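You operate a simulated robot arm through the tools that you are given. There is no shell and no other tool. Be economical: measure what you need, move in short steps, check, and stop when the job is done.

Carry out the task below with a simulated two-armed robot. There is one attempt and no reset: what you move stays moved.

Task
Set the vee blocks to the card's span and zero the gauge on the black post.
Fine: loosen the screw knob, slide, tighten it; post along both blocks, gauge arm down, then press ZERO once. Drop and damage nothing, leave nothing switched on.

The check looks at the end state, three seconds after you hand in, the way a careful person would. Anything else that was tipped, shoved, dropped, spilled or broken makes it a failure.

Robot
Two 7-joint arms with fingered hands on one trunk, on a base that drives. Base frame: it is fixed to the floor where the robot stands at the start and does not move with it; the origin is under the middle of the robot, x ahead of it, y to its left, z up; the surface under the hand at the start is at about z = 0.8. Lengths are in m, angles in degrees, forces in N, time in s.
The left shoulder is at the start at [0.07, 0.166, 1.143], the right one opposite. With the tool pointing down near the work surface each hand reaches from about 0.1 to 0.96 m from the robot's upright axis, wherever it stands, measured 20 degrees to its own side. Places, roughly: black screw knob [0.5, 0, 0.8]; gauge arm [0.6, 0.3, 1]; grey read-out [0.5, 0.5, 0.8]; vee block with an orange knob [0.5, 0.2, 0.8]; vee blocks [0.5, 0.2, 0.8]; zero key of the grey read-out [0.5, 0.5, 0.8]. Payload 4.1 kg a hand.
The TCP of each hand is the grasp point between the finger pads, 0.032 m short of the fingertips. In the tool frame z runs along the fingers and y along their closing line. Largest opening 0.108 m; the body of the gripper starts 0.038 m behind the TCP. The gripper is a hand of 4 fingers: y runs from the thumb to the fingers, the wrist lies at [-0.016, -0.108, -0.186] in the tool frame.
Orientation is that of the tool frame in the base frame, as [roll, pitch, yaw] about the fixed x, y, z axes, in that order (R = Rz(yaw) Ry(pitch) Rx(roll)). With the fingers straight down and the wrist toward the robot, the tool's x, y and z point along [0, 1, 0], [1, 0, 0] and [0, 0, -1] of the base frame.

Tools
- The arms move only by the tool move_arm. It takes "left_plan", "right_plan" or both (then of equal length, played together; a hand with none holds still); each is a list of rows, each a list of 6 numbers: the shift along the base's x, y, z in units of 40 mm (1.0 is 40 mm), then the turn, a rotation vector about the base's x, y, z in units of 5 degrees (1.0 is 5 degrees). In form: [[tx, ty, tz, ax, ay, az], ...]. A call has 1 to 8 rows; each row shifts and turns the commanded pose from where the row before left it. A call with a number of a shift or a turn outside -1 to 1 is refused whole. Rows are played at 5 a second. More than 0.05 m and 8.6 degrees between two rows, and nothing of the call is played. Where a pose cannot be reached the arm comes as near as it can. A force on the tool above 90 N (or 10 N above the force at the start of the call, whichever is more), or a blocked arm, ends the call early, and 0.2 s more pass. In this call time passes only in rows, and 0.2 s behind the last. The reply holds the time, the measured pose of the TCP, the force on the tool along the base axes, the opening and the grip force, in the units named above and with some noise, with the torque about the TCP (base axes, N m) and any sound that the robot's microphone picked up, and new pictures: "pictures" is both (left out), scene, wrist or none (wrist: the cameras of the hands that moved).
- Cameras (640 x 400 px; columns grow to the right, rows downward): "scene" is now at [0.1446, -0.0103, 1.3995]; the picture's right is [0.02, -1.00, 0.00], its down [-0.32, -0.01, -0.95] and it looks along [0.95, 0.02, -0.32] (base axes); focal length 214 px, centre (320, 200). "left" rides on the left gripper at [-0.064, -0.093, -0.132] in its tool frame; the picture's right is [-0.80, -0.28, 0.53], its down [0.55, -0.71, 0.45] and it looks along [0.25, 0.65, 0.72] (tool axes); focal length 247 px, centre (320, 200). "right" rides on the right gripper at [0.064, -0.093, -0.132] in its tool frame; the picture's right is [-0.80, 0.28, -0.53], its down [-0.55, -0.71, 0.45] and it looks along [-0.25, 0.65, 0.72] (tool axes); focal length 247 px, centre (320, 200). There is no depth. A picture from a camera that has moved, and an enlarged one, comes with that camera's place and axes in the base frame and with its lens. The place of the scene camera against the robot may be out by one fixed shift of up to 0.018 m in any direction.
- move_column(by): slides the trunk up (or, below 0, down) by that many m; the arms and the scene camera ride with it, the base frame stays. It gives what a move gives, with no picture.
- drive_base(legs): drives the robot by 1 to 6 legs, each [ahead, left, turn to the left] in m, m and degrees, along the robot's own axes; the way and the turn of a leg run together, so that a leg with both is an arc; at most 1.5 m and 180 degrees a leg. The arms and the cameras ride along, it lands a little off, and it stops where it bumps. It gives what a move gives, and a new picture of the scene camera.
- curl_fingers(index, middle, ring, thumb_bend, hand): sets how far each is bent, from 0 (flat) to 1 (curled in); at 0.3 the hand is open as for a grip, at 0.7 the pads meet at the TCP. One left out holds its place. A second passes; each finger stops where it meets its share of the squeeze, and holds until it gets a number again. It is the only way to open and close the hand. It gives what a move gives, with no picture; readings hold the bend of each and the force on the fingers (four entries, about 0 where the hand has none), thumb and palm.
- pan_tilt(pan, tilt): turns the head with the scene camera to pan (to the left, within 86 degrees either way) and tilt (down, from -29 to 69), counted from straight ahead of the robot. It gives what a move gives, and a new picture of the scene camera.
- inspect(camera, box): a new picture of the part [left, top, right, bottom] of that camera's present view, enlarged. It takes no simulated time.
- job_done(): hands the job in; it is judged then, once.

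Work in short steps. Places have to be worked out from the pictures, the camera data and where the tool is seen: move nearer, look again, correct. Check each grasp and each placing, and mend what went wrong. You have 120 turns and 260 pictures in all, those below and enlarged ones among them. Open the grippers and draw the arms clear of the work before you hand the job in, unless the task says otherwise; then end with one line.

The tools are called after "Emit:" as a command line: name --argument value ..., lists and objects as JSON in quotes. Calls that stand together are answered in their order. move_arm: Moves the arms, as the interface text tells. Its arguments: {"type":"object","properties":{"left_plan":{"type":"array","items":{"type":"array","items":{"type":"number"}}},"right_plan":{"type":"array","items":{"type":"array","items":{"type":"number"}}},"pictures":{"type":"string","enum":["both","scene","wrist","none"]}},"required":[]} The other tools are called the same way: move_column (by) slides the trunk up or down; curl_fingers (index, middle, ring, thumb_bend, hand) moves the fingers one by one; drive_base (legs) drives the base; pan_tilt (pan, tilt) turns the head that bears the scene camera; inspect (camera, box) takes an enlarged picture of a part of a camera's view; job_done () hands the job in.

At the start:

```text
t: 0.0
left_eef_pos: [0.5084, 0.4757, 1.3079]
left_tool_rot: [179.9, 0.0, 90.0]
left_contact_force: [-0.5, 0.1, 0.0]
left_moment: [-0.02, 0.05, -0.04]
left_finger_gap: 0.1078
left_grip_force: 0.0
left_shape: jaw
left_bend: [0.3, 0.3, 0.3, 0.3]
left_finger forces: [0.0, 0.0, 0.1, 0.1, 0.0, 0.0]
right_eef_pos: [0.5308, -0.0315, 1.3736]
right_tool_rot: [-179.9, 0.0, 89.9]
right_contact_force: [0.0, -0.3, -0.1]
right_moment: [-0.03, -0.02, 0.0]
right_finger_gap: 0.1077
right_grip_force: 0.0
right_shape: jaw
right_bend: [0.3, 0.3, 0.3, 0.3]
right_finger forces: [0.1, 0.1, 0.0, 0.1, 0.1, 0.0]
trunk travel left (down, up): [-0.65, 0.29]
robot x, y, heading: [-0.0032, 0.0016, -0.0]
head pan, tilt: [1.4, 18.9]
```

scene: 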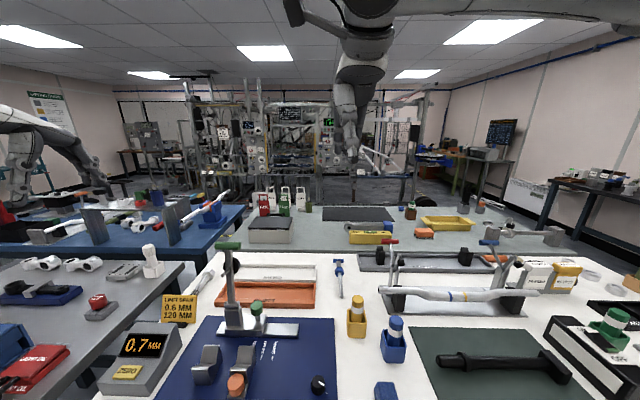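
right: 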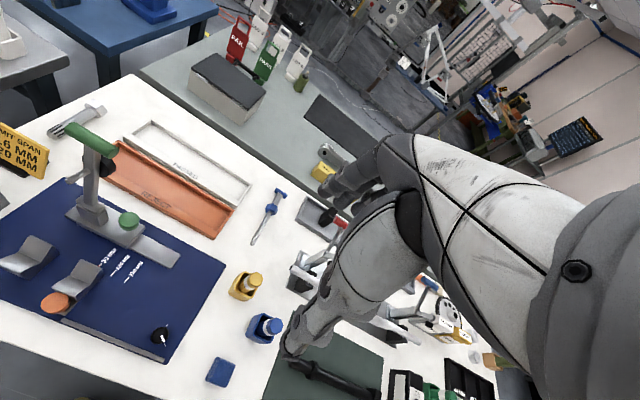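
left: 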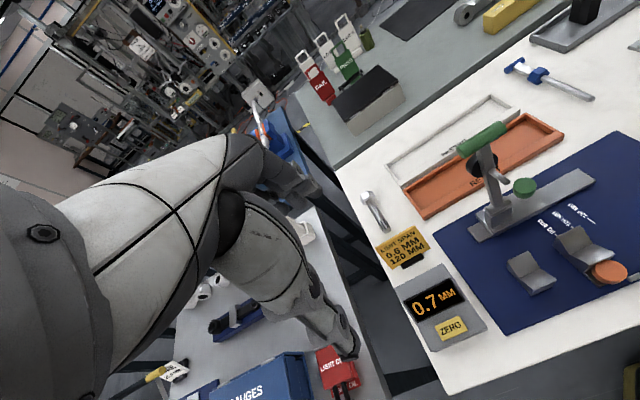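

I'll look closely at the fixture and the card first, tilting the head down.

Emit:
pan_tilt --pan 20 --tilt 45

Emit:
inspect --camera "left" --box '[360, 100, 640, 380]'

Emit:
inspect --camera "right" --box '[0, 110, 280, 370]'

```text
t: 0.9
left_eef_pos: [0.5087, 0.4752, 1.3077]
left_tool_rot: [179.9, -0.1, 90.0]
left_contact_force: [0.0, -0.1, -0.4]
left_moment: [-0.04, 0.04, -0.01]
left_finger_gap: 0.1074
left_grip_force: 0.1
left_shape: jaw
left_bend: [0.3, 0.3, 0.3, 0.3]
left_finger forces: [0.0, 0.1, 0.0, 0.0, 0.1, 0.1]
right_eef_pos: [0.5314, -0.0316, 1.3738]
right_tool_rot: [180.0, -0.1, 90.0]
right_contact_force: [0.3, -0.5, 0.7]
right_moment: [-0.02, 0.02, 0.03]
right_finger_gap: 0.1078
right_grip_force: 0.1
right_shape: jaw
right_bend: [0.3, 0.3, 0.3, 0.3]
right_finger forces: [0.0, 0.1, 0.0, 0.0, 0.0, 0.0]
trunk travel left (down, up): [-0.65, 0.29]
robot x, y, heading: [-0.0007, -0.0009, 0.1]
head pan, tilt: [20.0, 45.0]
camera scene: at [0.1278, 0.0151, 1.3591], right [0.34, -0.94, 0.0], down [-0.66, -0.24, -0.71], along [0.67, 0.24, -0.71], focal length 214 px, centre (320, 200)
```

scene: 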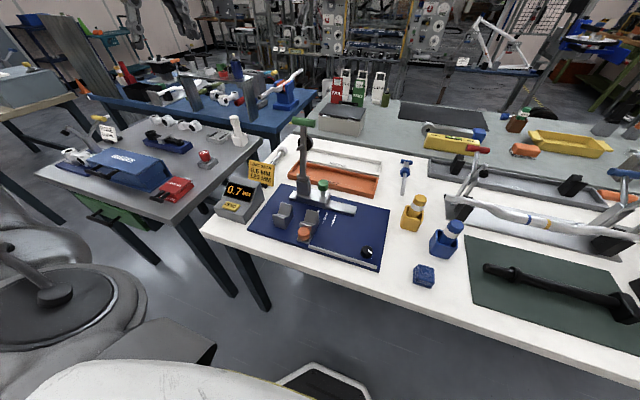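

```text
1.43 times, centred on (500, 240) of left
camera zoom: at [0.4167, 0.4106, 1.4383], right [-0.28, -0.8, -0.53], down [-0.71, 0.55, -0.45], along [0.65, 0.25, -0.72], focal length 353 px, centre (63, 143)
```

zoom: 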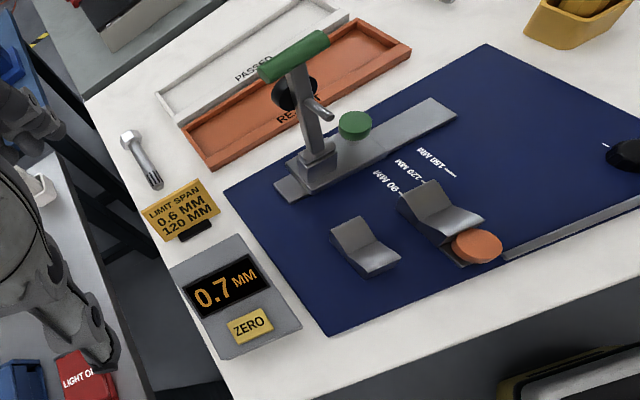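

```text
1.54 times, centred on (140, 240) of right
camera zoom: at [0.4363, 0.032, 1.5034], right [0.28, -0.8, 0.53], down [-0.71, -0.55, -0.45], along [0.65, -0.25, -0.72], focal length 380 px, centre (597, 138)
```

zoom: 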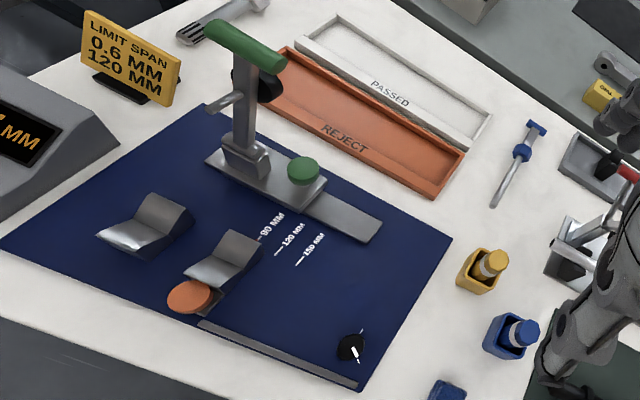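

I need close views: the green mat's black post, the knob, and the fixture from the scene camera.

Emit:
pan_tilt --pan -10 --tilt 50

Emit:
inspect --camera "scene" --box '[340, 120, 640, 320]'

Emit:
inspect --camera "scene" --box '[60, 60, 300, 220]'

```text
t: 1.9
left_eef_pos: [0.5095, 0.4761, 1.3074]
left_tool_rot: [179.9, -0.1, 90.0]
left_contact_force: [-0.1, 0.3, 0.5]
left_moment: [0.02, -0.02, 0.03]
left_finger_gap: 0.1076
left_grip_force: 0.0
left_shape: jaw
left_bend: [0.3, 0.3, 0.3, 0.3]
left_finger forces: [0.0, 0.0, 0.0, 0.0, 0.0, 0.1]
right_eef_pos: [0.5311, -0.0316, 1.374]
right_tool_rot: [179.9, 0.0, 90.0]
right_contact_force: [-0.4, 0.5, -0.1]
right_moment: [0.06, 0.01, 0.01]
right_finger_gap: 0.1075
right_grip_force: 0.1
right_shape: jaw
right_bend: [0.3, 0.3, 0.3, 0.3]
right_finger forces: [0.0, 0.0, 0.1, 0.0, 0.0, 0.0]
trunk travel left (down, up): [-0.65, 0.29]
robot x, y, heading: [-0.003, 0.0013, 0.2]
head pan, tilt: [-10.0, 50.0]
camera scene: at [0.1272, -0.0259, 1.3521], right [-0.17, -0.98, 0.0], down [-0.75, 0.13, -0.64], along [0.63, -0.11, -0.77], focal length 214 px, centre (320, 200)
```

scene: 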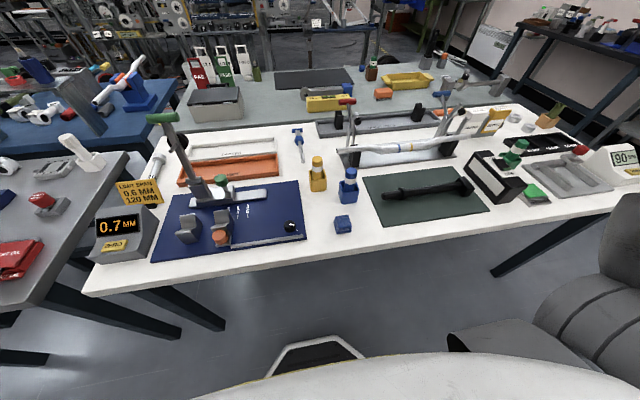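

```text
2.00 times, centred on (490, 220) of scene
camera zoom: at [0.1272, -0.0259, 1.3521], right [-0.17, -0.98, 0.0], down [-0.75, 0.13, -0.64], along [0.63, -0.11, -0.77], focal length 429 px, centre (-20, 160)
```

zoom: 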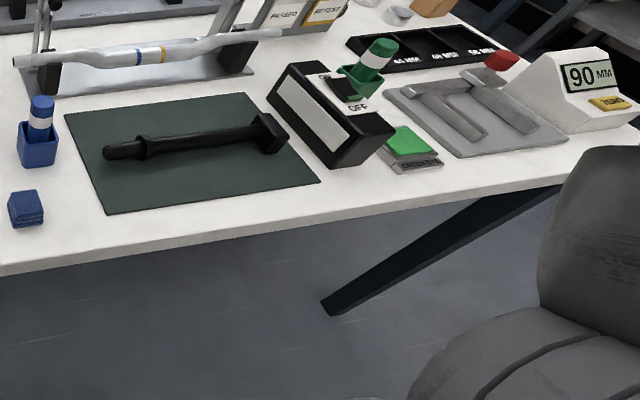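

```text
2.50 times, centred on (180, 140) of scene
camera zoom: at [0.1272, -0.0259, 1.3521], right [-0.17, -0.98, 0.0], down [-0.75, 0.13, -0.64], along [0.63, -0.11, -0.77], focal length 536 px, centre (670, 350)
```

zoom: 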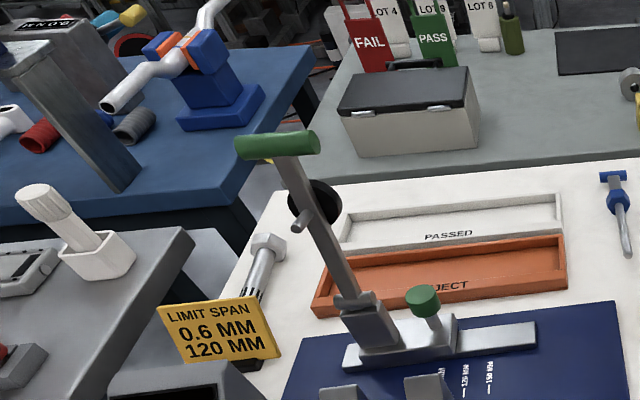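

The black post lies on the green mat along y (~x 0.54, y −0.31 to −0.62); the blocks are ~93 mm apart now (90 mark). I lower the left hand camera for a closer look at the fixture.

Emit:
move_arm --left_plan '[[-0.5, -0.5, -0.8, 0, 0, 0], [-0.5, -0.5, -0.8, 0, 0, 0], [-0.5, -0.5, -0.8, 0, 0, 0], [-0.5, -0.5, -0.8, 0, 0, 0], [0, -0.4, -0.8, 0, 0, 0], [0, 0, -0.8, 0, 0, 0]]' --pictures "wrist"

Emit:
inspect --camera "left" --box '[340, 50, 640, 300]'

```text
t: 3.2
left_eef_pos: [0.4253, 0.3825, 1.136]
left_tool_rot: [179.5, 0.1, 90.8]
left_contact_force: [0.8, 0.8, -0.9]
left_moment: [-0.02, -0.02, 0.05]
left_finger_gap: 0.1079
left_grip_force: 0.0
left_shape: jaw
left_bend: [0.3, 0.3, 0.3, 0.3]
left_finger forces: [0.0, 0.1, 0.1, 0.1, 0.1, 0.0]
left hand out of reach, approached as far as the arm can: row 6
right_eef_pos: [0.5287, -0.034, 1.3743]
right_tool_rot: [179.9, -0.1, 90.0]
right_contact_force: [-1.0, -0.8, 0.3]
right_moment: [0.03, 0.0, 0.0]
right_finger_gap: 0.1075
right_grip_force: 0.1
right_shape: jaw
right_bend: [0.3, 0.3, 0.3, 0.3]
right_finger forces: [0.0, 0.0, 0.0, 0.0, 0.0, 0.0]
trunk travel left (down, up): [-0.65, 0.29]
robot x, y, heading: [-0.0024, -0.0004, -0.2]
head pan, tilt: [-10.0, 50.0]
camera left: at [0.3328, 0.3172, 1.2658], right [-0.27, -0.8, -0.53], down [-0.71, 0.54, -0.46], along [0.65, 0.26, -0.71], focal length 247 px, centre (320, 200)
```

left: 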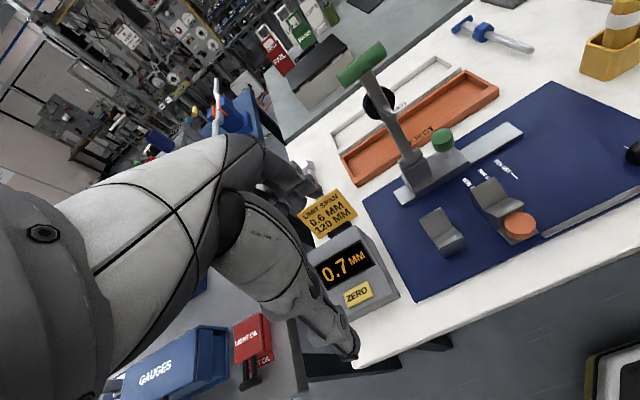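

```text
1.60 times, centred on (490, 175) of left
camera zoom: at [0.3328, 0.3172, 1.2658], right [-0.27, -0.8, -0.53], down [-0.71, 0.54, -0.46], along [0.65, 0.26, -0.71], focal length 395 px, centre (48, 240)
```

zoom: 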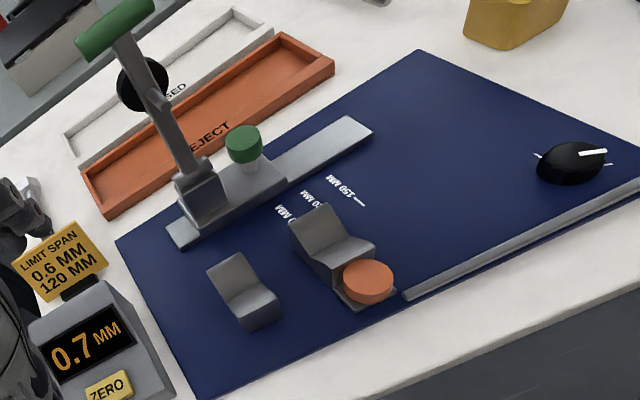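

The fixture is clear: blocks, orange slide handle, black screw knob with pointer and ticks at about (0.48, 0.01). I lower the trunk a little for better views, then bring the right hand near the knob.

Emit:
move_column --by -0.1

Emit:
move_arm --right_plan '[[-0.6, 0.2, -0.9, 0, 0, 0], [-0.6, 0.2, -0.9, 0, 0, 0], [-0.6, 0.2, -0.9, 0, 0, 0], [-0.6, 0.2, -0.9, 0, 0, 0], [-0.6, 0.2, -0.9, 0, 0, 0], [-0.5, 0.2, -0.9, 0, 0, 0], [-0.5, 0, -0.9, 0, 0, 0], [0, 0, -0.9, 0, 0, 0]]'

Emit:
inspect --camera "scene" --box '[100, 150, 340, 300]'

```text
t: 4.6
left_eef_pos: [0.4261, 0.3865, 1.0328]
left_tool_rot: [179.8, 0.1, 91.1]
left_contact_force: [-0.5, 0.4, -0.4]
left_moment: [0.0, -0.03, -0.02]
left_finger_gap: 0.1075
left_grip_force: 0.1
left_shape: jaw
left_bend: [0.3, 0.3, 0.3, 0.3]
left_finger forces: [0.0, 0.1, 0.0, 0.1, 0.0, 0.1]
right_eef_pos: [0.5308, -0.0321, 1.274]
right_tool_rot: [-179.9, 0.0, 90.0]
right_contact_force: [-0.4, 0.3, 0.3]
right_moment: [-0.03, 0.0, -0.01]
right_finger_gap: 0.1077
right_grip_force: 0.0
right_shape: jaw
right_bend: [0.3, 0.3, 0.3, 0.3]
right_finger forces: [0.0, 0.0, 0.0, 0.0, 0.0, 0.0]
trunk travel left (down, up): [-0.55, 0.39]
robot x, y, heading: [-0.0023, -0.0008, 0.2]
head pan, tilt: [-10.0, 50.0]
```

```text
t: 6.4
left_eef_pos: [0.4301, 0.3863, 1.0316]
left_tool_rot: [-179.9, 0.2, 91.0]
left_contact_force: [0.5, 0.7, -0.2]
left_moment: [-0.03, 0.03, -0.01]
left_finger_gap: 0.1078
left_grip_force: 0.0
left_shape: jaw
left_bend: [0.3, 0.3, 0.3, 0.3]
left_finger forces: [0.0, 0.1, 0.0, 0.1, 0.1, 0.1]
right_eef_pos: [0.4076, 0.022, 1.0348]
right_tool_rot: [-179.9, 0.0, 89.9]
right_contact_force: [0.5, 0.7, -0.1]
right_moment: [0.0, 0.04, 0.02]
right_finger_gap: 0.1079
right_grip_force: 0.0
right_shape: jaw
right_bend: [0.3, 0.3, 0.3, 0.3]
right_finger forces: [0.1, 0.0, 0.0, 0.1, 0.0, 0.0]
right hand out of reach, approached as far as the arm can: row 6, 7, 8
trunk travel left (down, up): [-0.55, 0.39]
robot x, y, heading: [0.0031, 0.0005, -0.1]
head pan, tilt: [-10.0, 50.0]
camera scene: at [0.131, -0.0255, 1.2518], right [-0.17, -0.98, 0.0], down [-0.76, 0.13, -0.64], along [0.63, -0.11, -0.77], focal length 214 px, centre (320, 200)
camera right: at [0.3132, 0.0871, 1.1655], right [0.28, -0.8, 0.53], down [-0.71, -0.55, -0.44], along [0.65, -0.25, -0.72], focal length 247 px, centre (320, 200)
```

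scene: 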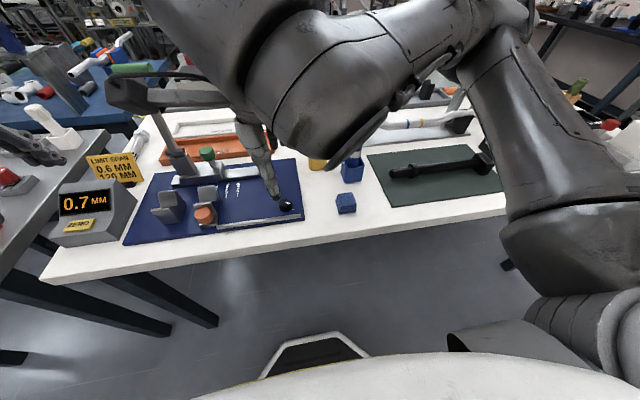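
right: 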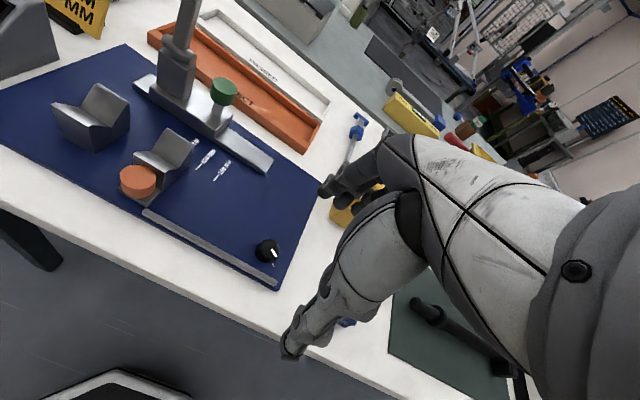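

```text
2.67 times, centred on (220, 225) of scene
camera zoom: at [0.131, -0.0255, 1.2518], right [-0.17, -0.98, 0.0], down [-0.76, 0.13, -0.64], along [0.63, -0.11, -0.77], focal length 572 px, centre (587, 133)
```

zoom: 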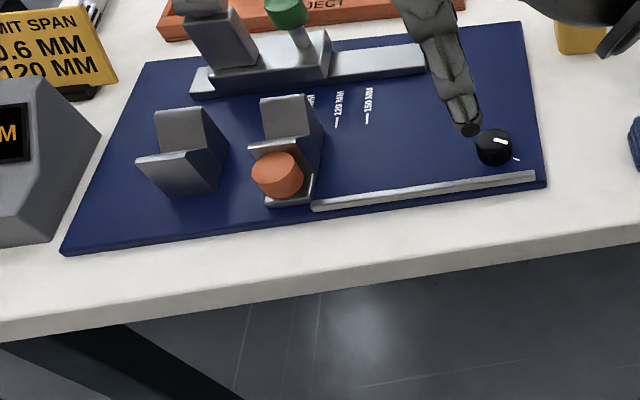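

Emit:
inspect --camera "right" --box '[110, 120, 310, 280]'

```text
2.50 times, centred on (210, 200) of right
camera zoom: at [0.3132, 0.0871, 1.1655], right [0.28, -0.8, 0.53], down [-0.71, -0.55, -0.44], along [0.65, -0.25, -0.72], focal length 617 px, centre (595, 200)
```

zoom: 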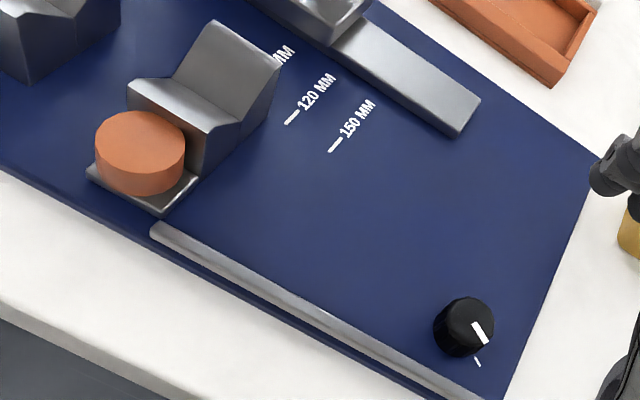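

Knob is ~25 mm wide with its pointer toward a −y tick. The hands are at their near limit, so I back the base a little for room.

Emit:
drive_base --legs '[[-0.13, 0, 0]]'

Emit:
pan_tilt --pan 10 --tilt 42

```text
t: 7.7
left_eef_pos: [0.2977, 0.3871, 1.0326]
left_tool_rot: [179.6, 0.2, 91.2]
left_contact_force: [0.0, 0.5, 1.2]
left_moment: [0.03, -0.03, 0.03]
left_finger_gap: 0.1075
left_grip_force: 0.1
left_shape: jaw
left_bend: [0.3, 0.3, 0.3, 0.3]
left_finger forces: [0.1, 0.0, 0.1, 0.0, 0.1, 0.0]
right_eef_pos: [0.276, 0.024, 1.0367]
right_tool_rot: [-179.9, 0.1, 90.2]
right_contact_force: [-0.2, 0.3, 0.7]
right_moment: [0.03, -0.02, 0.01]
right_finger_gap: 0.1077
right_grip_force: 0.0
right_shape: jaw
right_bend: [0.3, 0.3, 0.3, 0.3]
right_finger forces: [0.1, 0.1, 0.1, 0.0, 0.0, 0.0]
trunk travel left (down, up): [-0.55, 0.39]
robot x, y, heading: [-0.127, -0.0017, 0.1]
head pan, tilt: [-10.0, 50.0]
camera scene: at [-0.0009, -0.0259, 1.2522], right [-0.17, -0.99, 0.0], down [-0.75, 0.13, -0.64], along [0.63, -0.11, -0.77], focal length 214 px, centre (320, 200)
```

scene: 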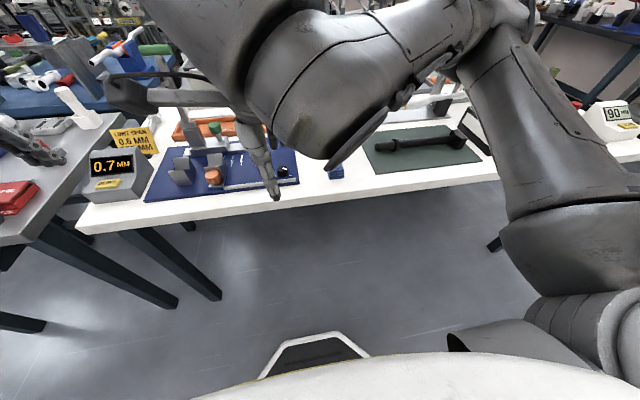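

```text
t: 8.5
left_eef_pos: [0.2981, 0.3864, 1.0331]
left_tool_rot: [179.8, 0.1, 91.2]
left_contact_force: [-0.5, -0.5, 0.0]
left_moment: [0.01, 0.0, 0.02]
left_finger_gap: 0.1074
left_grip_force: 0.0
left_shape: jaw
left_bend: [0.3, 0.3, 0.3, 0.3]
left_finger forces: [0.0, 0.0, 0.1, 0.0, 0.1, 0.0]
right_eef_pos: [0.2762, 0.023, 1.0366]
right_tool_rot: [-179.9, 0.1, 90.0]
right_contact_force: [-0.1, -0.3, 0.1]
right_moment: [-0.01, -0.01, 0.01]
right_finger_gap: 0.1076
right_grip_force: 0.0
right_shape: jaw
right_bend: [0.3, 0.3, 0.3, 0.3]
right_finger forces: [0.0, 0.0, 0.0, 0.0, 0.0, 0.0]
trunk travel left (down, up): [-0.55, 0.39]
robot x, y, heading: [-0.1285, 0.0005, -0.0]
head pan, tilt: [10.0, 42.0]
camera scene: at [0.0068, 0.0019, 1.2633], right [0.18, -0.98, 0.0], down [-0.66, -0.12, -0.74], along [0.73, 0.13, -0.67], focal length 214 px, centre (320, 200)
```

scene: 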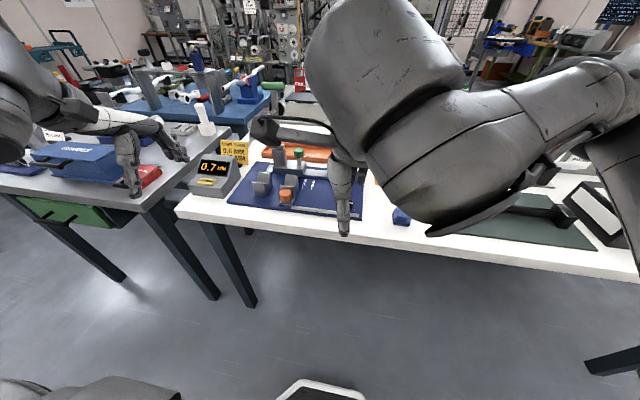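

Moving the right hand to hover above the knob (~0.478, 0.016), TCP at z≈0.93.

Emit:
move_arm --right_plan '[[1, 0, -0.1, 0, 0, 0], [1, 0, -0.1, 0, 0, 0], [1, 0, -0.3, 0, 0, 0], [1, 0, -0.7, 0, 0, 0], [1, -0.1, -0.7, 0, 0, 0], [0, 0, -0.7, 0, 0, 0]]' --pictures "both"

Emit:
inspect --camera "right" --box '[180, 140, 460, 380]'

```text
t: 9.9
left_eef_pos: [0.2971, 0.3852, 1.0327]
left_tool_rot: [179.9, 0.1, 91.3]
left_contact_force: [0.0, 0.2, -0.9]
left_moment: [0.03, -0.05, 0.0]
left_finger_gap: 0.1074
left_grip_force: 0.1
left_shape: jaw
left_bend: [0.3, 0.3, 0.3, 0.3]
left_finger forces: [0.1, 0.0, 0.0, 0.0, 0.0, 0.0]
right_eef_pos: [0.4777, 0.0224, 0.9325]
right_tool_rot: [-179.9, 0.2, 90.2]
right_contact_force: [0.6, 0.0, -0.1]
right_moment: [-0.02, 0.0, -0.02]
right_finger_gap: 0.1077
right_grip_force: 0.1
right_shape: jaw
right_bend: [0.3, 0.3, 0.3, 0.3]
right_finger forces: [0.1, 0.1, 0.0, 0.1, 0.1, 0.1]
trunk travel left (down, up): [-0.55, 0.39]
robot x, y, heading: [-0.1294, -0.0027, 0.3]
head pan, tilt: [10.0, 42.0]
camera scene: at [0.0065, 0.0016, 1.2634], right [0.18, -0.98, 0.0], down [-0.66, -0.12, -0.74], along [0.73, 0.13, -0.67], focal length 214 px, centre (320, 200)
camera right: at [0.3819, 0.0858, 1.0622], right [0.29, -0.8, 0.53], down [-0.71, -0.55, -0.45], along [0.65, -0.25, -0.72], focal length 247 px, centre (320, 200)
```

scene: 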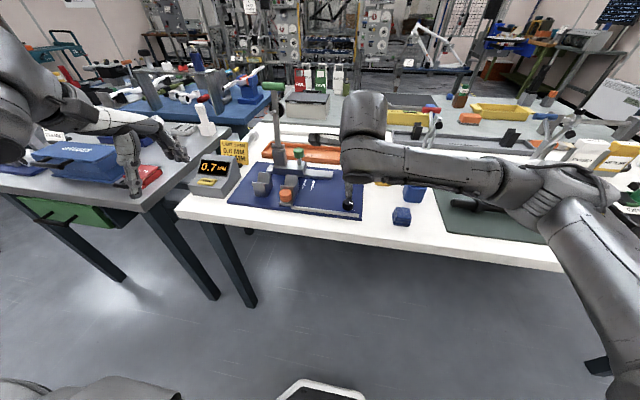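
right: 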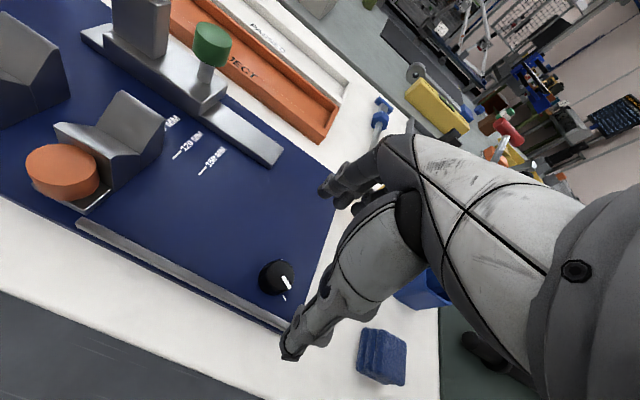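

```text
1.67 times, centred on (320, 260) of right
camera zoom: at [0.3819, 0.0858, 1.0622], right [0.29, -0.8, 0.53], down [-0.71, -0.55, -0.45], along [0.65, -0.25, -0.72], focal length 412 px, centre (320, 100)
```

zoom: 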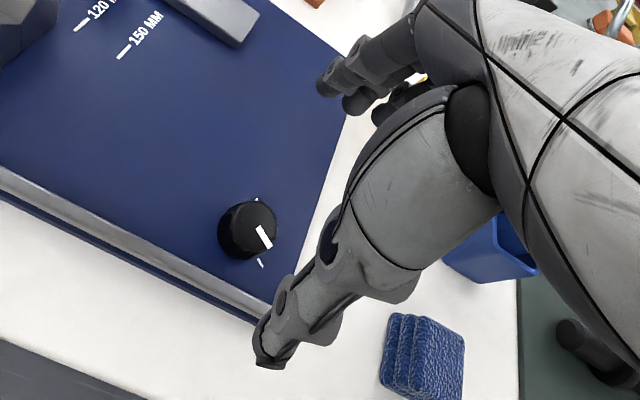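

Pointer sits on a tick at about −120°, the other tick at about 0°: loosening is a counterclockwise turn of ~120°. I pre-rotate the hand to yaw ~65 and centre over the knob at (0.480, 0.013).

Emit:
move_arm --right_plan '[[0.05, -0.1, 0, 0, 0, -1], [0, -0.1, -0.2, 0, 0, -1], [0, -0.03, -0.3, 0, 0, -1], [0, 0, -0.4, 0, 0, -1], [0, 0, -0.4, 0, 0, -1]]' --pictures "wrist"

Emit:
inspect --camera "right" --box '[180, 140, 460, 380]'

```text
t: 11.1
left_eef_pos: [0.2986, 0.3876, 1.0326]
left_tool_rot: [179.8, 0.0, 91.3]
left_contact_force: [-0.1, 0.0, -0.4]
left_moment: [0.01, -0.01, -0.02]
left_finger_gap: 0.1078
left_grip_force: 0.0
left_shape: jaw
left_bend: [0.3, 0.3, 0.3, 0.3]
left_finger forces: [0.0, 0.0, 0.0, 0.0, 0.0, 0.1]
right_eef_pos: [0.4776, 0.0113, 0.8794]
right_tool_rot: [-179.9, 0.1, 65.0]
right_contact_force: [0.3, 0.5, -0.3]
right_moment: [-0.01, 0.01, -0.05]
right_finger_gap: 0.1076
right_grip_force: 0.1
right_shape: jaw
right_bend: [0.3, 0.3, 0.3, 0.3]
right_finger forces: [0.0, 0.1, 0.0, 0.0, 0.0, 0.0]
trunk travel left (down, up): [-0.55, 0.39]
robot x, y, heading: [-0.1273, -0.0008, 0.2]
head pan, tilt: [10.0, 42.0]
camera right: at [0.419, 0.1078, 1.0088], right [-0.08, -0.84, 0.53], down [-0.87, -0.2, -0.44], along [0.48, -0.5, -0.72], focal length 247 px, centre (320, 200)
```

right: 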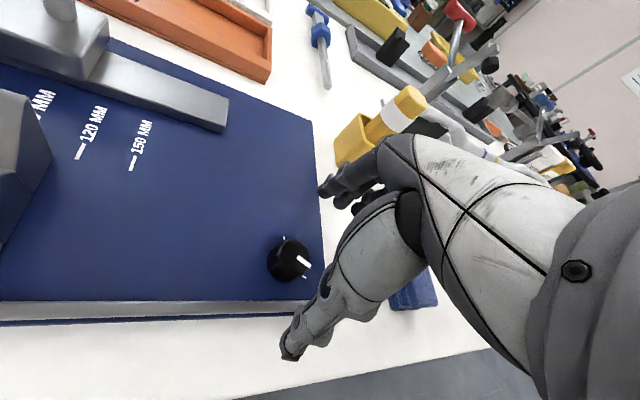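

```text
1.67 times, centred on (320, 260) of right
camera zoom: at [0.419, 0.1078, 1.0088], right [-0.08, -0.84, 0.53], down [-0.87, -0.2, -0.44], along [0.48, -0.5, -0.72], focal length 412 px, centre (320, 100)
```

zoom: 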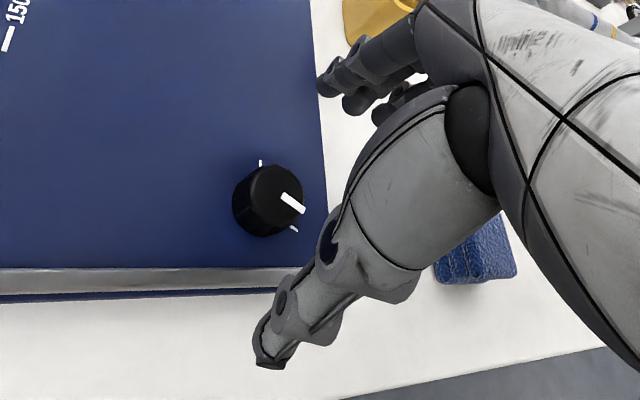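

Centre over the knob (≈0.481, 0.0145) and descend to fingertip height just above the plate.

Emit:
move_arm --right_plan '[[0.08, 0.08, -0.45, 0, 0, 0], [0, 0, -0.45, 0, 0, 0]]' --pictures "wrist"

Emit:
inspect --camera "right" --box '[220, 160, 420, 370]'

```text
t: 11.7
left_eef_pos: [0.298, 0.3872, 1.033]
left_tool_rot: [179.6, 0.1, 91.1]
left_contact_force: [0.3, -0.4, -0.5]
left_moment: [-0.03, 0.0, 0.0]
left_finger_gap: 0.1078
left_grip_force: 0.1
left_shape: jaw
left_bend: [0.3, 0.3, 0.3, 0.3]
left_finger forces: [0.0, 0.1, 0.1, 0.0, 0.1, 0.0]
right_eef_pos: [0.4811, 0.0126, 0.8455]
right_tool_rot: [180.0, -0.1, 65.1]
right_contact_force: [-1.1, 0.4, 3.4]
right_moment: [-0.14, -0.17, 0.04]
right_finger_gap: 0.1076
right_grip_force: 0.0
right_shape: jaw
right_bend: [0.3, 0.3, 0.3, 0.3]
right_finger forces: [0.0, 3.3, 0.0, 0.1, 0.1, 0.0]
trunk travel left (down, up): [-0.55, 0.39]
robot x, y, heading: [-0.1287, 0.0016, 0.2]
head pan, tilt: [10.0, 42.0]
camera right: at [0.4224, 0.1099, 0.9745], right [-0.08, -0.84, 0.53], down [-0.87, -0.2, -0.45], along [0.48, -0.5, -0.72], focal length 247 px, centre (320, 200)
```

right: 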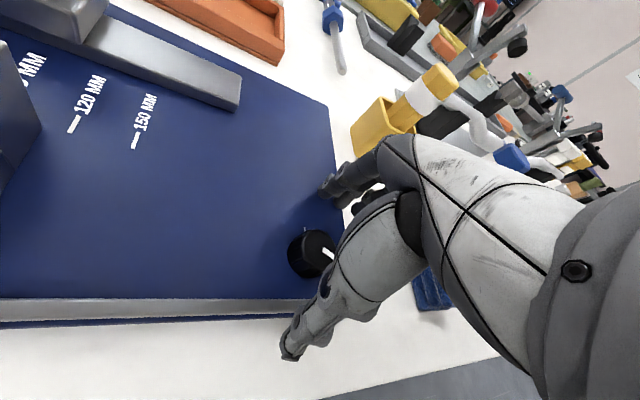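

```text
1.90 times, centred on (320, 265) of right
camera zoom: at [0.4224, 0.1099, 0.9745], right [-0.08, -0.84, 0.53], down [-0.87, -0.2, -0.45], along [0.48, -0.5, -0.72], focal length 470 px, centre (320, 76)
```

zoom: 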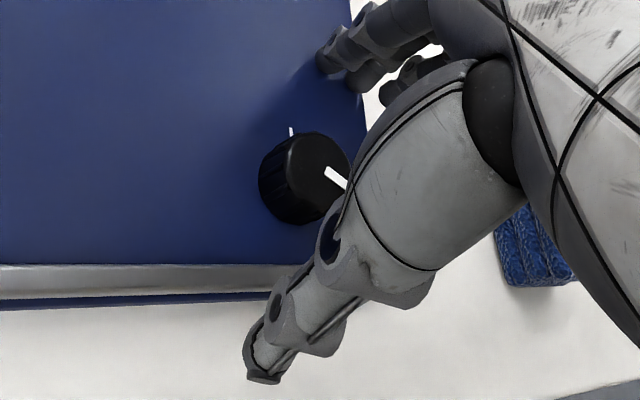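

Middle fingertip grazed the plate (3 N), so plate ≈0.812. Raise 4 mm, shift 2 mm toward the thumb, then close on the knob.

Emit:
move_arm --right_plan '[[-0.05, 0.03, 0.1, 0, 0, 0]]' --pictures "none"

Emit:
curl_fingers --hand "right" --index 0.65 --middle 0.65 --ring 0.65 --thumb_bend 0.65

Emit:
inspect --camera "right" --box '[220, 160, 420, 370]'

```text
t: 12.1
left_eef_pos: [0.2972, 0.3865, 1.0337]
left_tool_rot: [179.8, 0.1, 91.3]
left_contact_force: [0.7, 0.3, -0.3]
left_moment: [-0.03, -0.02, 0.02]
left_finger_gap: 0.1077
left_grip_force: 0.1
left_shape: jaw
left_bend: [0.3, 0.3, 0.3, 0.3]
left_finger forces: [0.0, 0.2, 0.0, 0.0, 0.1, 0.0]
right_eef_pos: [0.4806, 0.0136, 0.8486]
right_tool_rot: [-179.9, 0.1, 65.1]
right_contact_force: [-0.2, -0.8, -0.5]
right_moment: [-0.02, -0.02, -0.03]
right_finger_gap: 0.1077
right_grip_force: 0.0
right_shape: jaw
right_bend: [0.3, 0.3, 0.3, 0.3]
right_finger forces: [0.0, 0.0, 0.1, 0.0, 0.0, 0.1]
trunk travel left (down, up): [-0.55, 0.39]
robot x, y, heading: [-0.1265, -0.0018, 0.3]
head pan, tilt: [10.0, 42.0]
```

```text
t: 13.1
left_eef_pos: [0.296, 0.3856, 1.0338]
left_tool_rot: [179.7, 0.0, 91.2]
left_contact_force: [-0.2, -1.3, -0.6]
left_moment: [-0.03, -0.04, 0.0]
left_finger_gap: 0.1081
left_grip_force: 0.0
left_shape: jaw
left_bend: [0.3, 0.3, 0.3, 0.3]
left_finger forces: [0.0, 0.0, 0.1, 0.1, 0.1, 0.0]
right_eef_pos: [0.4791, 0.0127, 0.8494]
right_tool_rot: [-179.9, 0.1, 65.3]
right_contact_force: [-13.5, 1.0, 2.0]
right_moment: [0.05, 0.52, 0.14]
right_finger_gap: 0.0537
right_grip_force: 12.5
right_shape: fingers
right_bend: [0.6, 0.62, 0.65, 0.48]
right_finger forces: [3.1, 3.2, 0.0, 0.0, 19.3, 0.1]
trunk travel left (down, up): [-0.55, 0.39]
robot x, y, heading: [-0.1283, -0.0013, 0.2]
head pan, tilt: [10.0, 42.0]
```

```text
1.90 times, centred on (320, 265) of right
camera zoom: at [0.4203, 0.1105, 0.979], right [-0.08, -0.84, 0.53], down [-0.87, -0.2, -0.45], along [0.48, -0.5, -0.72], focal length 470 px, centre (320, 76)
```

zoom: 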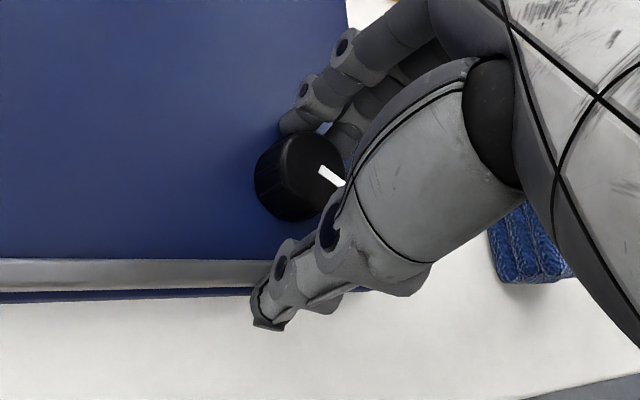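

The thumb jammed on the rail in front (knob-to-rail gap ≈18 mm). I'll release, lift, pre-curl the thumb so it fits inside the gap, and retry.

Emit:
curl_fingers --hand "right" --index 0.45 --middle 0.45 --ring 0.45 --thumb_bend 0.4

Emit:
move_arm --right_plan '[[0, 0, 0.8, 0, 0, 0]]' --pictures "none"

Emit:
curl_fingers --hand "right" --index 0.5 --middle 0.5 --ring 0.5 --thumb_bend 0.56

Emit:
inspect --camera "right" --box '[220, 160, 420, 370]'

```text
t: 14.1
left_eef_pos: [0.2982, 0.3866, 1.0336]
left_tool_rot: [179.7, 0.1, 91.2]
left_contact_force: [-0.1, 0.0, -0.2]
left_moment: [0.0, 0.0, -0.02]
left_finger_gap: 0.1078
left_grip_force: 0.1
left_shape: jaw
left_bend: [0.3, 0.3, 0.3, 0.3]
left_finger forces: [0.1, 0.0, 0.1, 0.0, 0.1, 0.1]
right_eef_pos: [0.4801, 0.014, 0.8481]
right_tool_rot: [-179.9, 0.1, 65.1]
right_contact_force: [-1.6, -1.2, 2.2]
right_moment: [-0.04, -0.03, -0.02]
right_finger_gap: 0.0774
right_grip_force: 1.2
right_shape: fingers
right_bend: [0.45, 0.45, 0.45, 0.39]
right_finger forces: [0.0, 1.6, 0.0, 0.1, 1.2, 0.0]
trunk travel left (down, up): [-0.55, 0.39]
robot x, y, heading: [-0.1258, -0.0011, 0.3]
head pan, tilt: [10.0, 42.0]
```

```text
t: 14.5
left_eef_pos: [0.2968, 0.3867, 1.0325]
left_tool_rot: [179.7, 0.1, 91.1]
left_contact_force: [-0.5, -1.4, -0.2]
left_moment: [0.0, -0.04, -0.04]
left_finger_gap: 0.1079
left_grip_force: 0.1
left_shape: jaw
left_bend: [0.3, 0.3, 0.3, 0.3]
left_finger forces: [0.1, 0.0, 0.0, 0.0, 0.0, 0.0]
right_eef_pos: [0.4809, 0.0136, 0.8799]
right_tool_rot: [-179.9, 0.1, 65.1]
right_contact_force: [0.0, -0.9, -0.6]
right_moment: [0.02, -0.01, 0.02]
right_finger_gap: 0.0759
right_grip_force: 0.1
right_shape: fingers
right_bend: [0.45, 0.45, 0.45, 0.4]
right_finger forces: [0.0, 0.0, 0.1, 0.1, 0.0, 0.0]
trunk travel left (down, up): [-0.55, 0.39]
robot x, y, heading: [-0.1284, -0.0013, 0.2]
head pan, tilt: [10.0, 42.0]
```

```text
t: 15.5
left_eef_pos: [0.2982, 0.3868, 1.033]
left_tool_rot: [179.8, 0.1, 91.2]
left_contact_force: [1.1, -0.5, 0.6]
left_moment: [0.01, 0.0, 0.0]
left_finger_gap: 0.1074
left_grip_force: 0.0
left_shape: jaw
left_bend: [0.3, 0.3, 0.3, 0.3]
left_finger forces: [0.0, 0.0, 0.1, 0.1, 0.0, 0.0]
right_eef_pos: [0.4813, 0.0132, 0.88]
right_tool_rot: [-179.9, 0.2, 65.1]
right_contact_force: [0.5, -0.8, 0.3]
right_moment: [-0.02, -0.04, -0.01]
right_finger_gap: 0.048
right_grip_force: 0.0
right_shape: fingers
right_bend: [0.5, 0.5, 0.5, 0.56]
right_finger forces: [0.1, 0.0, 0.0, 0.0, 0.0, 0.0]
trunk travel left (down, up): [-0.55, 0.39]
robot x, y, heading: [-0.1274, -0.0044, 0.4]
head pan, tilt: [10.0, 42.0]
```

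```text
1.90 times, centred on (320, 265) of right
camera zoom: at [0.4232, 0.1101, 1.01], right [-0.08, -0.84, 0.53], down [-0.87, -0.2, -0.45], along [0.48, -0.5, -0.72], focal length 470 px, centre (320, 76)
```

zoom: 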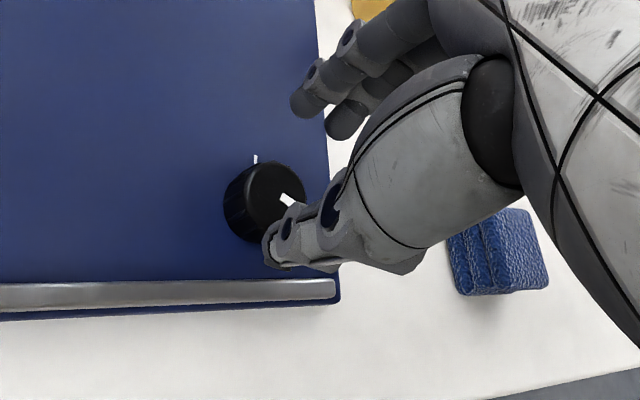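

Thumb now fits the gap; descend again to 0.849 and check the force.

Emit:
move_arm --right_plan '[[-0.05, 0.02, -0.4, 0, 0, 0], [0, 0, -0.37, 0, 0, 0]]' --pictures "none"

Emit:
inspect --camera "right" --box '[220, 160, 420, 370]'

```text
t: 16.1
left_eef_pos: [0.2978, 0.3868, 1.0326]
left_tool_rot: [179.8, 0.2, 91.2]
left_contact_force: [-0.5, 1.2, 0.1]
left_moment: [0.01, 0.0, 0.01]
left_finger_gap: 0.108
left_grip_force: 0.1
left_shape: jaw
left_bend: [0.3, 0.3, 0.3, 0.3]
left_finger forces: [0.1, 0.0, 0.0, 0.0, 0.0, 0.1]
right_eef_pos: [0.4791, 0.0153, 0.8499]
right_tool_rot: [-179.8, 0.1, 65.1]
right_contact_force: [1.5, 0.0, 1.7]
right_moment: [-0.01, -0.03, 0.03]
right_finger_gap: 0.0448
right_grip_force: 1.5
right_shape: fingers
right_bend: [0.5, 0.5, 0.5, 0.58]
right_finger forces: [0.1, 0.4, 0.1, 0.0, 2.7, 0.0]
trunk travel left (down, up): [-0.55, 0.39]
robot x, y, heading: [-0.1286, -0.0014, 0.1]
head pan, tilt: [10.0, 42.0]
```

```text
1.90 times, centred on (320, 265) of right
camera zoom: at [0.4207, 0.1108, 0.9794], right [-0.08, -0.84, 0.53], down [-0.87, -0.2, -0.45], along [0.48, -0.5, -0.72], focal length 470 px, centre (320, 76)
```

zoom: 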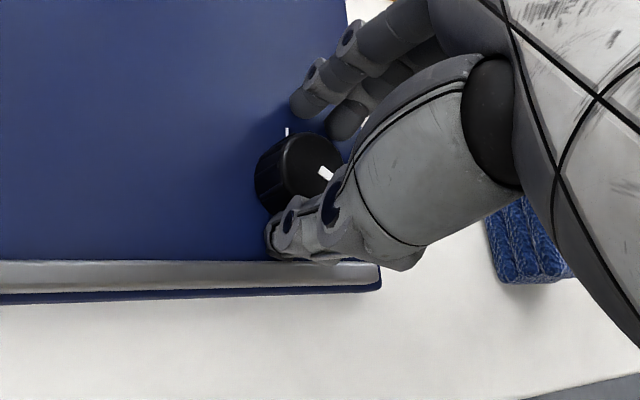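

The thumb is in the gap. Now close on the knob.

Emit:
curl_fingers --hand "right" --index 0.7 --middle 0.7 --ring 0.65 --thumb_bend 0.72

Emit:
inspect --camera "right" --box '[220, 160, 420, 370]'

```text
t: 17.1
left_eef_pos: [0.298, 0.3871, 1.0335]
left_tool_rot: [179.8, 0.1, 91.2]
left_contact_force: [-0.1, 0.6, -0.3]
left_moment: [0.01, -0.02, 0.02]
left_finger_gap: 0.1077
left_grip_force: 0.1
left_shape: jaw
left_bend: [0.3, 0.3, 0.3, 0.3]
left_finger forces: [0.0, 0.0, 0.0, 0.0, 0.0, 0.0]
right_eef_pos: [0.4783, 0.0142, 0.8487]
right_tool_rot: [-179.9, 0.1, 65.1]
right_contact_force: [3.6, -3.0, 1.2]
right_moment: [-0.12, -0.08, 0.01]
right_finger_gap: 0.028
right_grip_force: 13.2
right_shape: fingers
right_bend: [0.61, 0.63, 0.65, 0.63]
right_finger forces: [6.4, 9.3, 0.0, 0.0, 10.8, 0.1]
trunk travel left (down, up): [-0.55, 0.39]
robot x, y, heading: [-0.1255, 0.0018, 0.2]
head pan, tilt: [10.0, 42.0]
```

```text
1.90 times, centred on (320, 265) of right
camera zoom: at [0.4208, 0.1106, 0.9791], right [-0.08, -0.84, 0.53], down [-0.87, -0.2, -0.45], along [0.48, -0.5, -0.72], focal length 470 px, centre (320, 76)
```

zoom: 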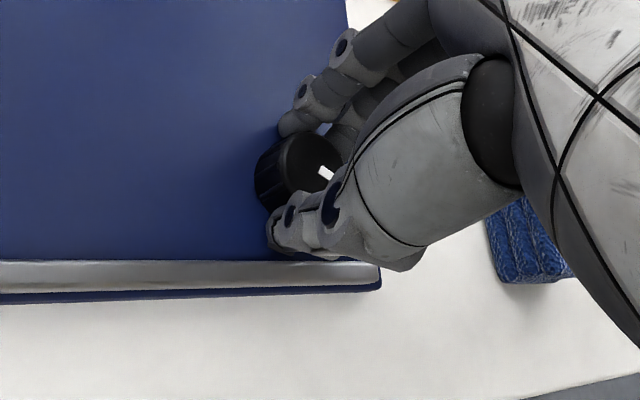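

Knob pinched (gap 28 mm, thumb 11 N vs index+middle 16 N). Turn counterclockwise 20° and check.

Emit:
move_arm --right_plan '[[0, 0, 0, 0, 0, 1], [0, 0, 0, 0, 0, 1], [0, 0, 0, 0, 0, 1], [0, 0, 0, 0, 0, 1]]' --pictures "none"

Emit:
inspect --camera "right" --box '[220, 160, 420, 370]'

```text
t: 18.1
left_eef_pos: [0.2978, 0.3852, 1.0332]
left_tool_rot: [179.8, 0.0, 91.2]
left_contact_force: [-0.4, 0.7, -0.1]
left_moment: [0.02, 0.0, 0.01]
left_finger_gap: 0.1079
left_grip_force: 0.0
left_shape: jaw
left_bend: [0.3, 0.3, 0.3, 0.3]
left_finger forces: [0.0, 0.0, 0.1, 0.0, 0.0, 0.0]
right_eef_pos: [0.4796, 0.0144, 0.8482]
right_tool_rot: [-179.9, 0.1, 85.1]
right_contact_force: [8.4, -7.8, 1.6]
right_moment: [-0.31, -0.33, -0.08]
right_finger_gap: 0.0276
right_grip_force: 14.9
right_shape: fingers
right_bend: [0.61, 0.63, 0.65, 0.63]
right_finger forces: [7.1, 13.9, 0.0, 0.0, 9.0, 0.0]
trunk travel left (down, up): [-0.55, 0.39]
robot x, y, heading: [-0.1268, -0.0004, -0.0]
head pan, tilt: [10.0, 42.0]
```

```text
1.90 times, centred on (320, 265) of right
camera zoom: at [0.3904, 0.0856, 0.9792], right [0.22, -0.82, 0.53], down [-0.75, -0.49, -0.45], along [0.62, -0.3, -0.72], focal length 470 px, centre (320, 76)
```

zoom: 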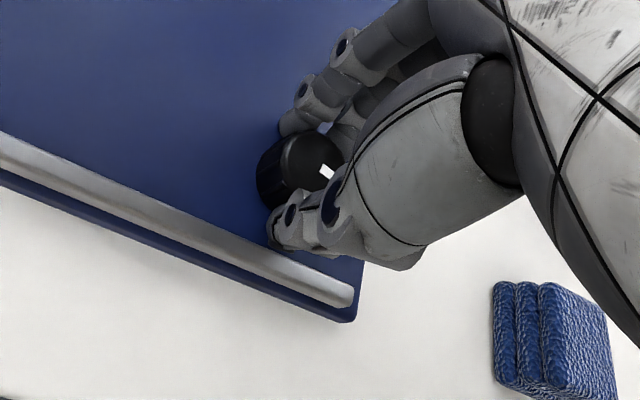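

The pointer moves with the hand, so the knob is turning. Continue 40°.

Emit:
move_arm --right_plan '[[0, 0, 0, 0, 0, 1], [0, 0, 0, 0, 0, 1], [0, 0, 0, 0, 0, 1], [0, 0, 0, 0, 0, 1], [0, 0, 0, 0, 0, 1], [0, 0, 0, 0, 0, 1], [0, 0, 0, 0, 0, 1], [0, 0, 0, 0, 0, 1]]' --pictures "none"

Emit:
inspect --camera "right" --box '[220, 160, 420, 370]'

```text
t: 19.9
left_eef_pos: [0.2997, 0.3854, 1.0333]
left_tool_rot: [179.8, 0.0, 91.2]
left_contact_force: [0.8, -0.2, -0.3]
left_moment: [-0.01, 0.0, -0.02]
left_finger_gap: 0.1079
left_grip_force: 0.0
left_shape: jaw
left_bend: [0.3, 0.3, 0.3, 0.3]
left_finger forces: [0.0, 0.0, 0.0, 0.0, 0.1, 0.0]
right_eef_pos: [0.4787, 0.0156, 0.8491]
right_tool_rot: [180.0, 0.1, 125.2]
right_contact_force: [13.2, -10.3, 9.8]
right_moment: [-0.33, -0.55, -0.05]
right_finger_gap: 0.0272
right_grip_force: 17.5
right_shape: fingers
right_bend: [0.61, 0.62, 0.65, 0.63]
right_finger forces: [5.7, 17.5, 0.0, 0.0, 11.3, 0.1]
trunk travel left (down, up): [-0.55, 0.39]
robot x, y, heading: [-0.13, 0.001, -0.0]
head pan, tilt: [10.0, 42.0]
```

```text
1.90 times, centred on (320, 265) of right
camera zoom: at [0.3643, 0.0135, 0.9788], right [0.69, -0.49, 0.53], down [-0.26, -0.86, -0.45], along [0.67, 0.17, -0.72], focal length 470 px, centre (320, 76)
```

zoom: 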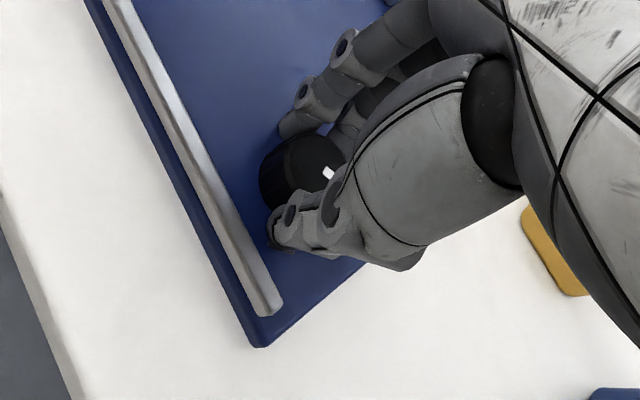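

Still turning with the hand. Relieve the lateral force slightly and continue 40°.

Emit:
move_arm --right_plan '[[0.03, -0.02, 0, 0, 0, 1], [0.02, -0.02, 0.02, 0, 0, 1], [0, 0, 0, 0, 0, 1], [0, 0, 0, 0, 0, 1], [0, 0, 0, 0, 0, 1], [0, 0, 0, 0, 0, 1], [0, 0, 0, 0, 0, 1], [0, 0, 0, 0, 0, 1]]' --pictures "none"

Emit:
inspect --camera "right" --box '[220, 160, 420, 370]'

```text
t: 21.7
left_eef_pos: [0.2983, 0.3878, 1.0328]
left_tool_rot: [179.8, 0.1, 91.3]
left_contact_force: [0.7, 0.0, -0.5]
left_moment: [0.0, 0.01, -0.02]
left_finger_gap: 0.1078
left_grip_force: 0.1
left_shape: jaw
left_bend: [0.3, 0.3, 0.3, 0.3]
left_finger forces: [0.0, 0.0, 0.1, 0.0, 0.1, 0.1]
right_eef_pos: [0.4803, 0.0138, 0.8508]
right_tool_rot: [-179.8, 0.0, 165.2]
right_contact_force: [3.3, 1.9, -1.0]
right_moment: [0.08, -0.1, -0.02]
right_finger_gap: 0.0276
right_grip_force: 13.9
right_shape: fingers
right_bend: [0.61, 0.63, 0.65, 0.63]
right_finger forces: [6.3, 8.6, 0.1, 0.0, 11.3, 0.0]
trunk travel left (down, up): [-0.55, 0.39]
robot x, y, heading: [-0.1259, 0.0002, 0.2]
head pan, tilt: [10.0, 42.0]
```

```text
1.90 times, centred on (320, 265) of right
camera zoom: at [0.3923, -0.059, 0.9795], right [0.84, 0.07, 0.53], down [0.35, -0.82, -0.45], along [0.41, 0.56, -0.72], focal length 470 px, centre (320, 76)
```

zoom: 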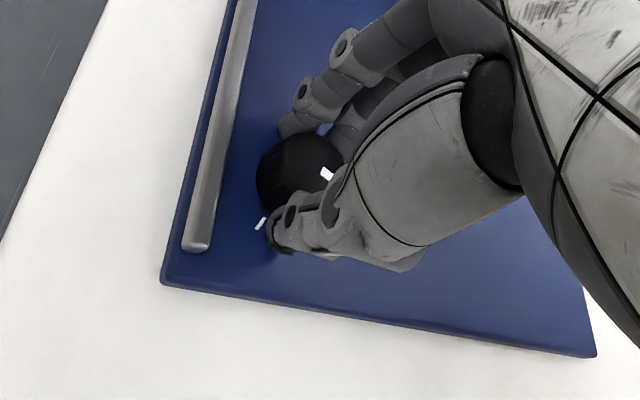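

100° turned; continue ~20° toward the far tick, watching the torque.

Emit:
move_arm --right_plan '[[0, 0, 0, 0, 0, 1], [0, 0, 0, 0, 0, 1], [0, 0, 0, 0, 0, 1], [0, 0, 0, 0, 0, 1]]' --pictures "none"

Emit:
inspect --camera "right" --box '[220, 160, 420, 370]'

```text
t: 22.7
left_eef_pos: [0.2988, 0.3871, 1.0331]
left_tool_rot: [179.8, 0.1, 91.2]
left_contact_force: [-0.4, 0.1, -0.3]
left_moment: [-0.02, -0.01, 0.0]
left_finger_gap: 0.1076
left_grip_force: 0.1
left_shape: jaw
left_bend: [0.3, 0.3, 0.3, 0.3]
left_finger forces: [0.0, 0.1, 0.0, 0.0, 0.1, 0.1]
right_eef_pos: [0.4797, 0.0147, 0.8499]
right_tool_rot: [-179.9, 0.0, -174.8]
right_contact_force: [-2.0, 2.8, -7.1]
right_moment: [0.14, 0.02, -0.01]
right_finger_gap: 0.0274
right_grip_force: 12.1
right_shape: fingers
right_bend: [0.61, 0.63, 0.65, 0.63]
right_finger forces: [7.2, 7.7, 0.0, 0.1, 9.9, 0.0]
trunk travel left (down, up): [-0.55, 0.39]
robot x, y, heading: [-0.1255, -0.0001, 0.1]
head pan, tilt: [10.0, 42.0]
```

```text
1.90 times, centred on (320, 265) of right
camera zoom: at [0.4229, -0.084, 0.9801], right [0.77, 0.36, 0.53], down [0.61, -0.65, -0.45], along [0.19, 0.67, -0.72], focal length 470 px, centre (320, 76)
```

zoom: 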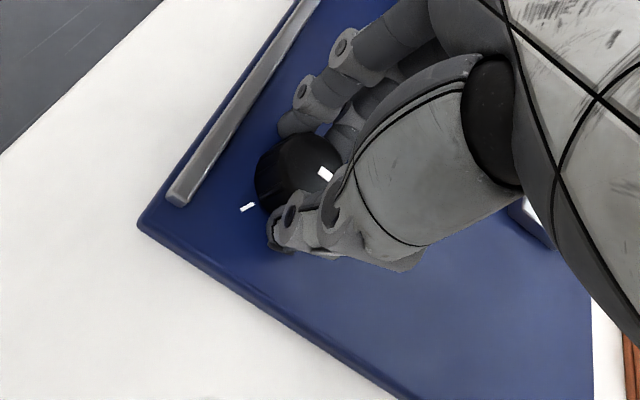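

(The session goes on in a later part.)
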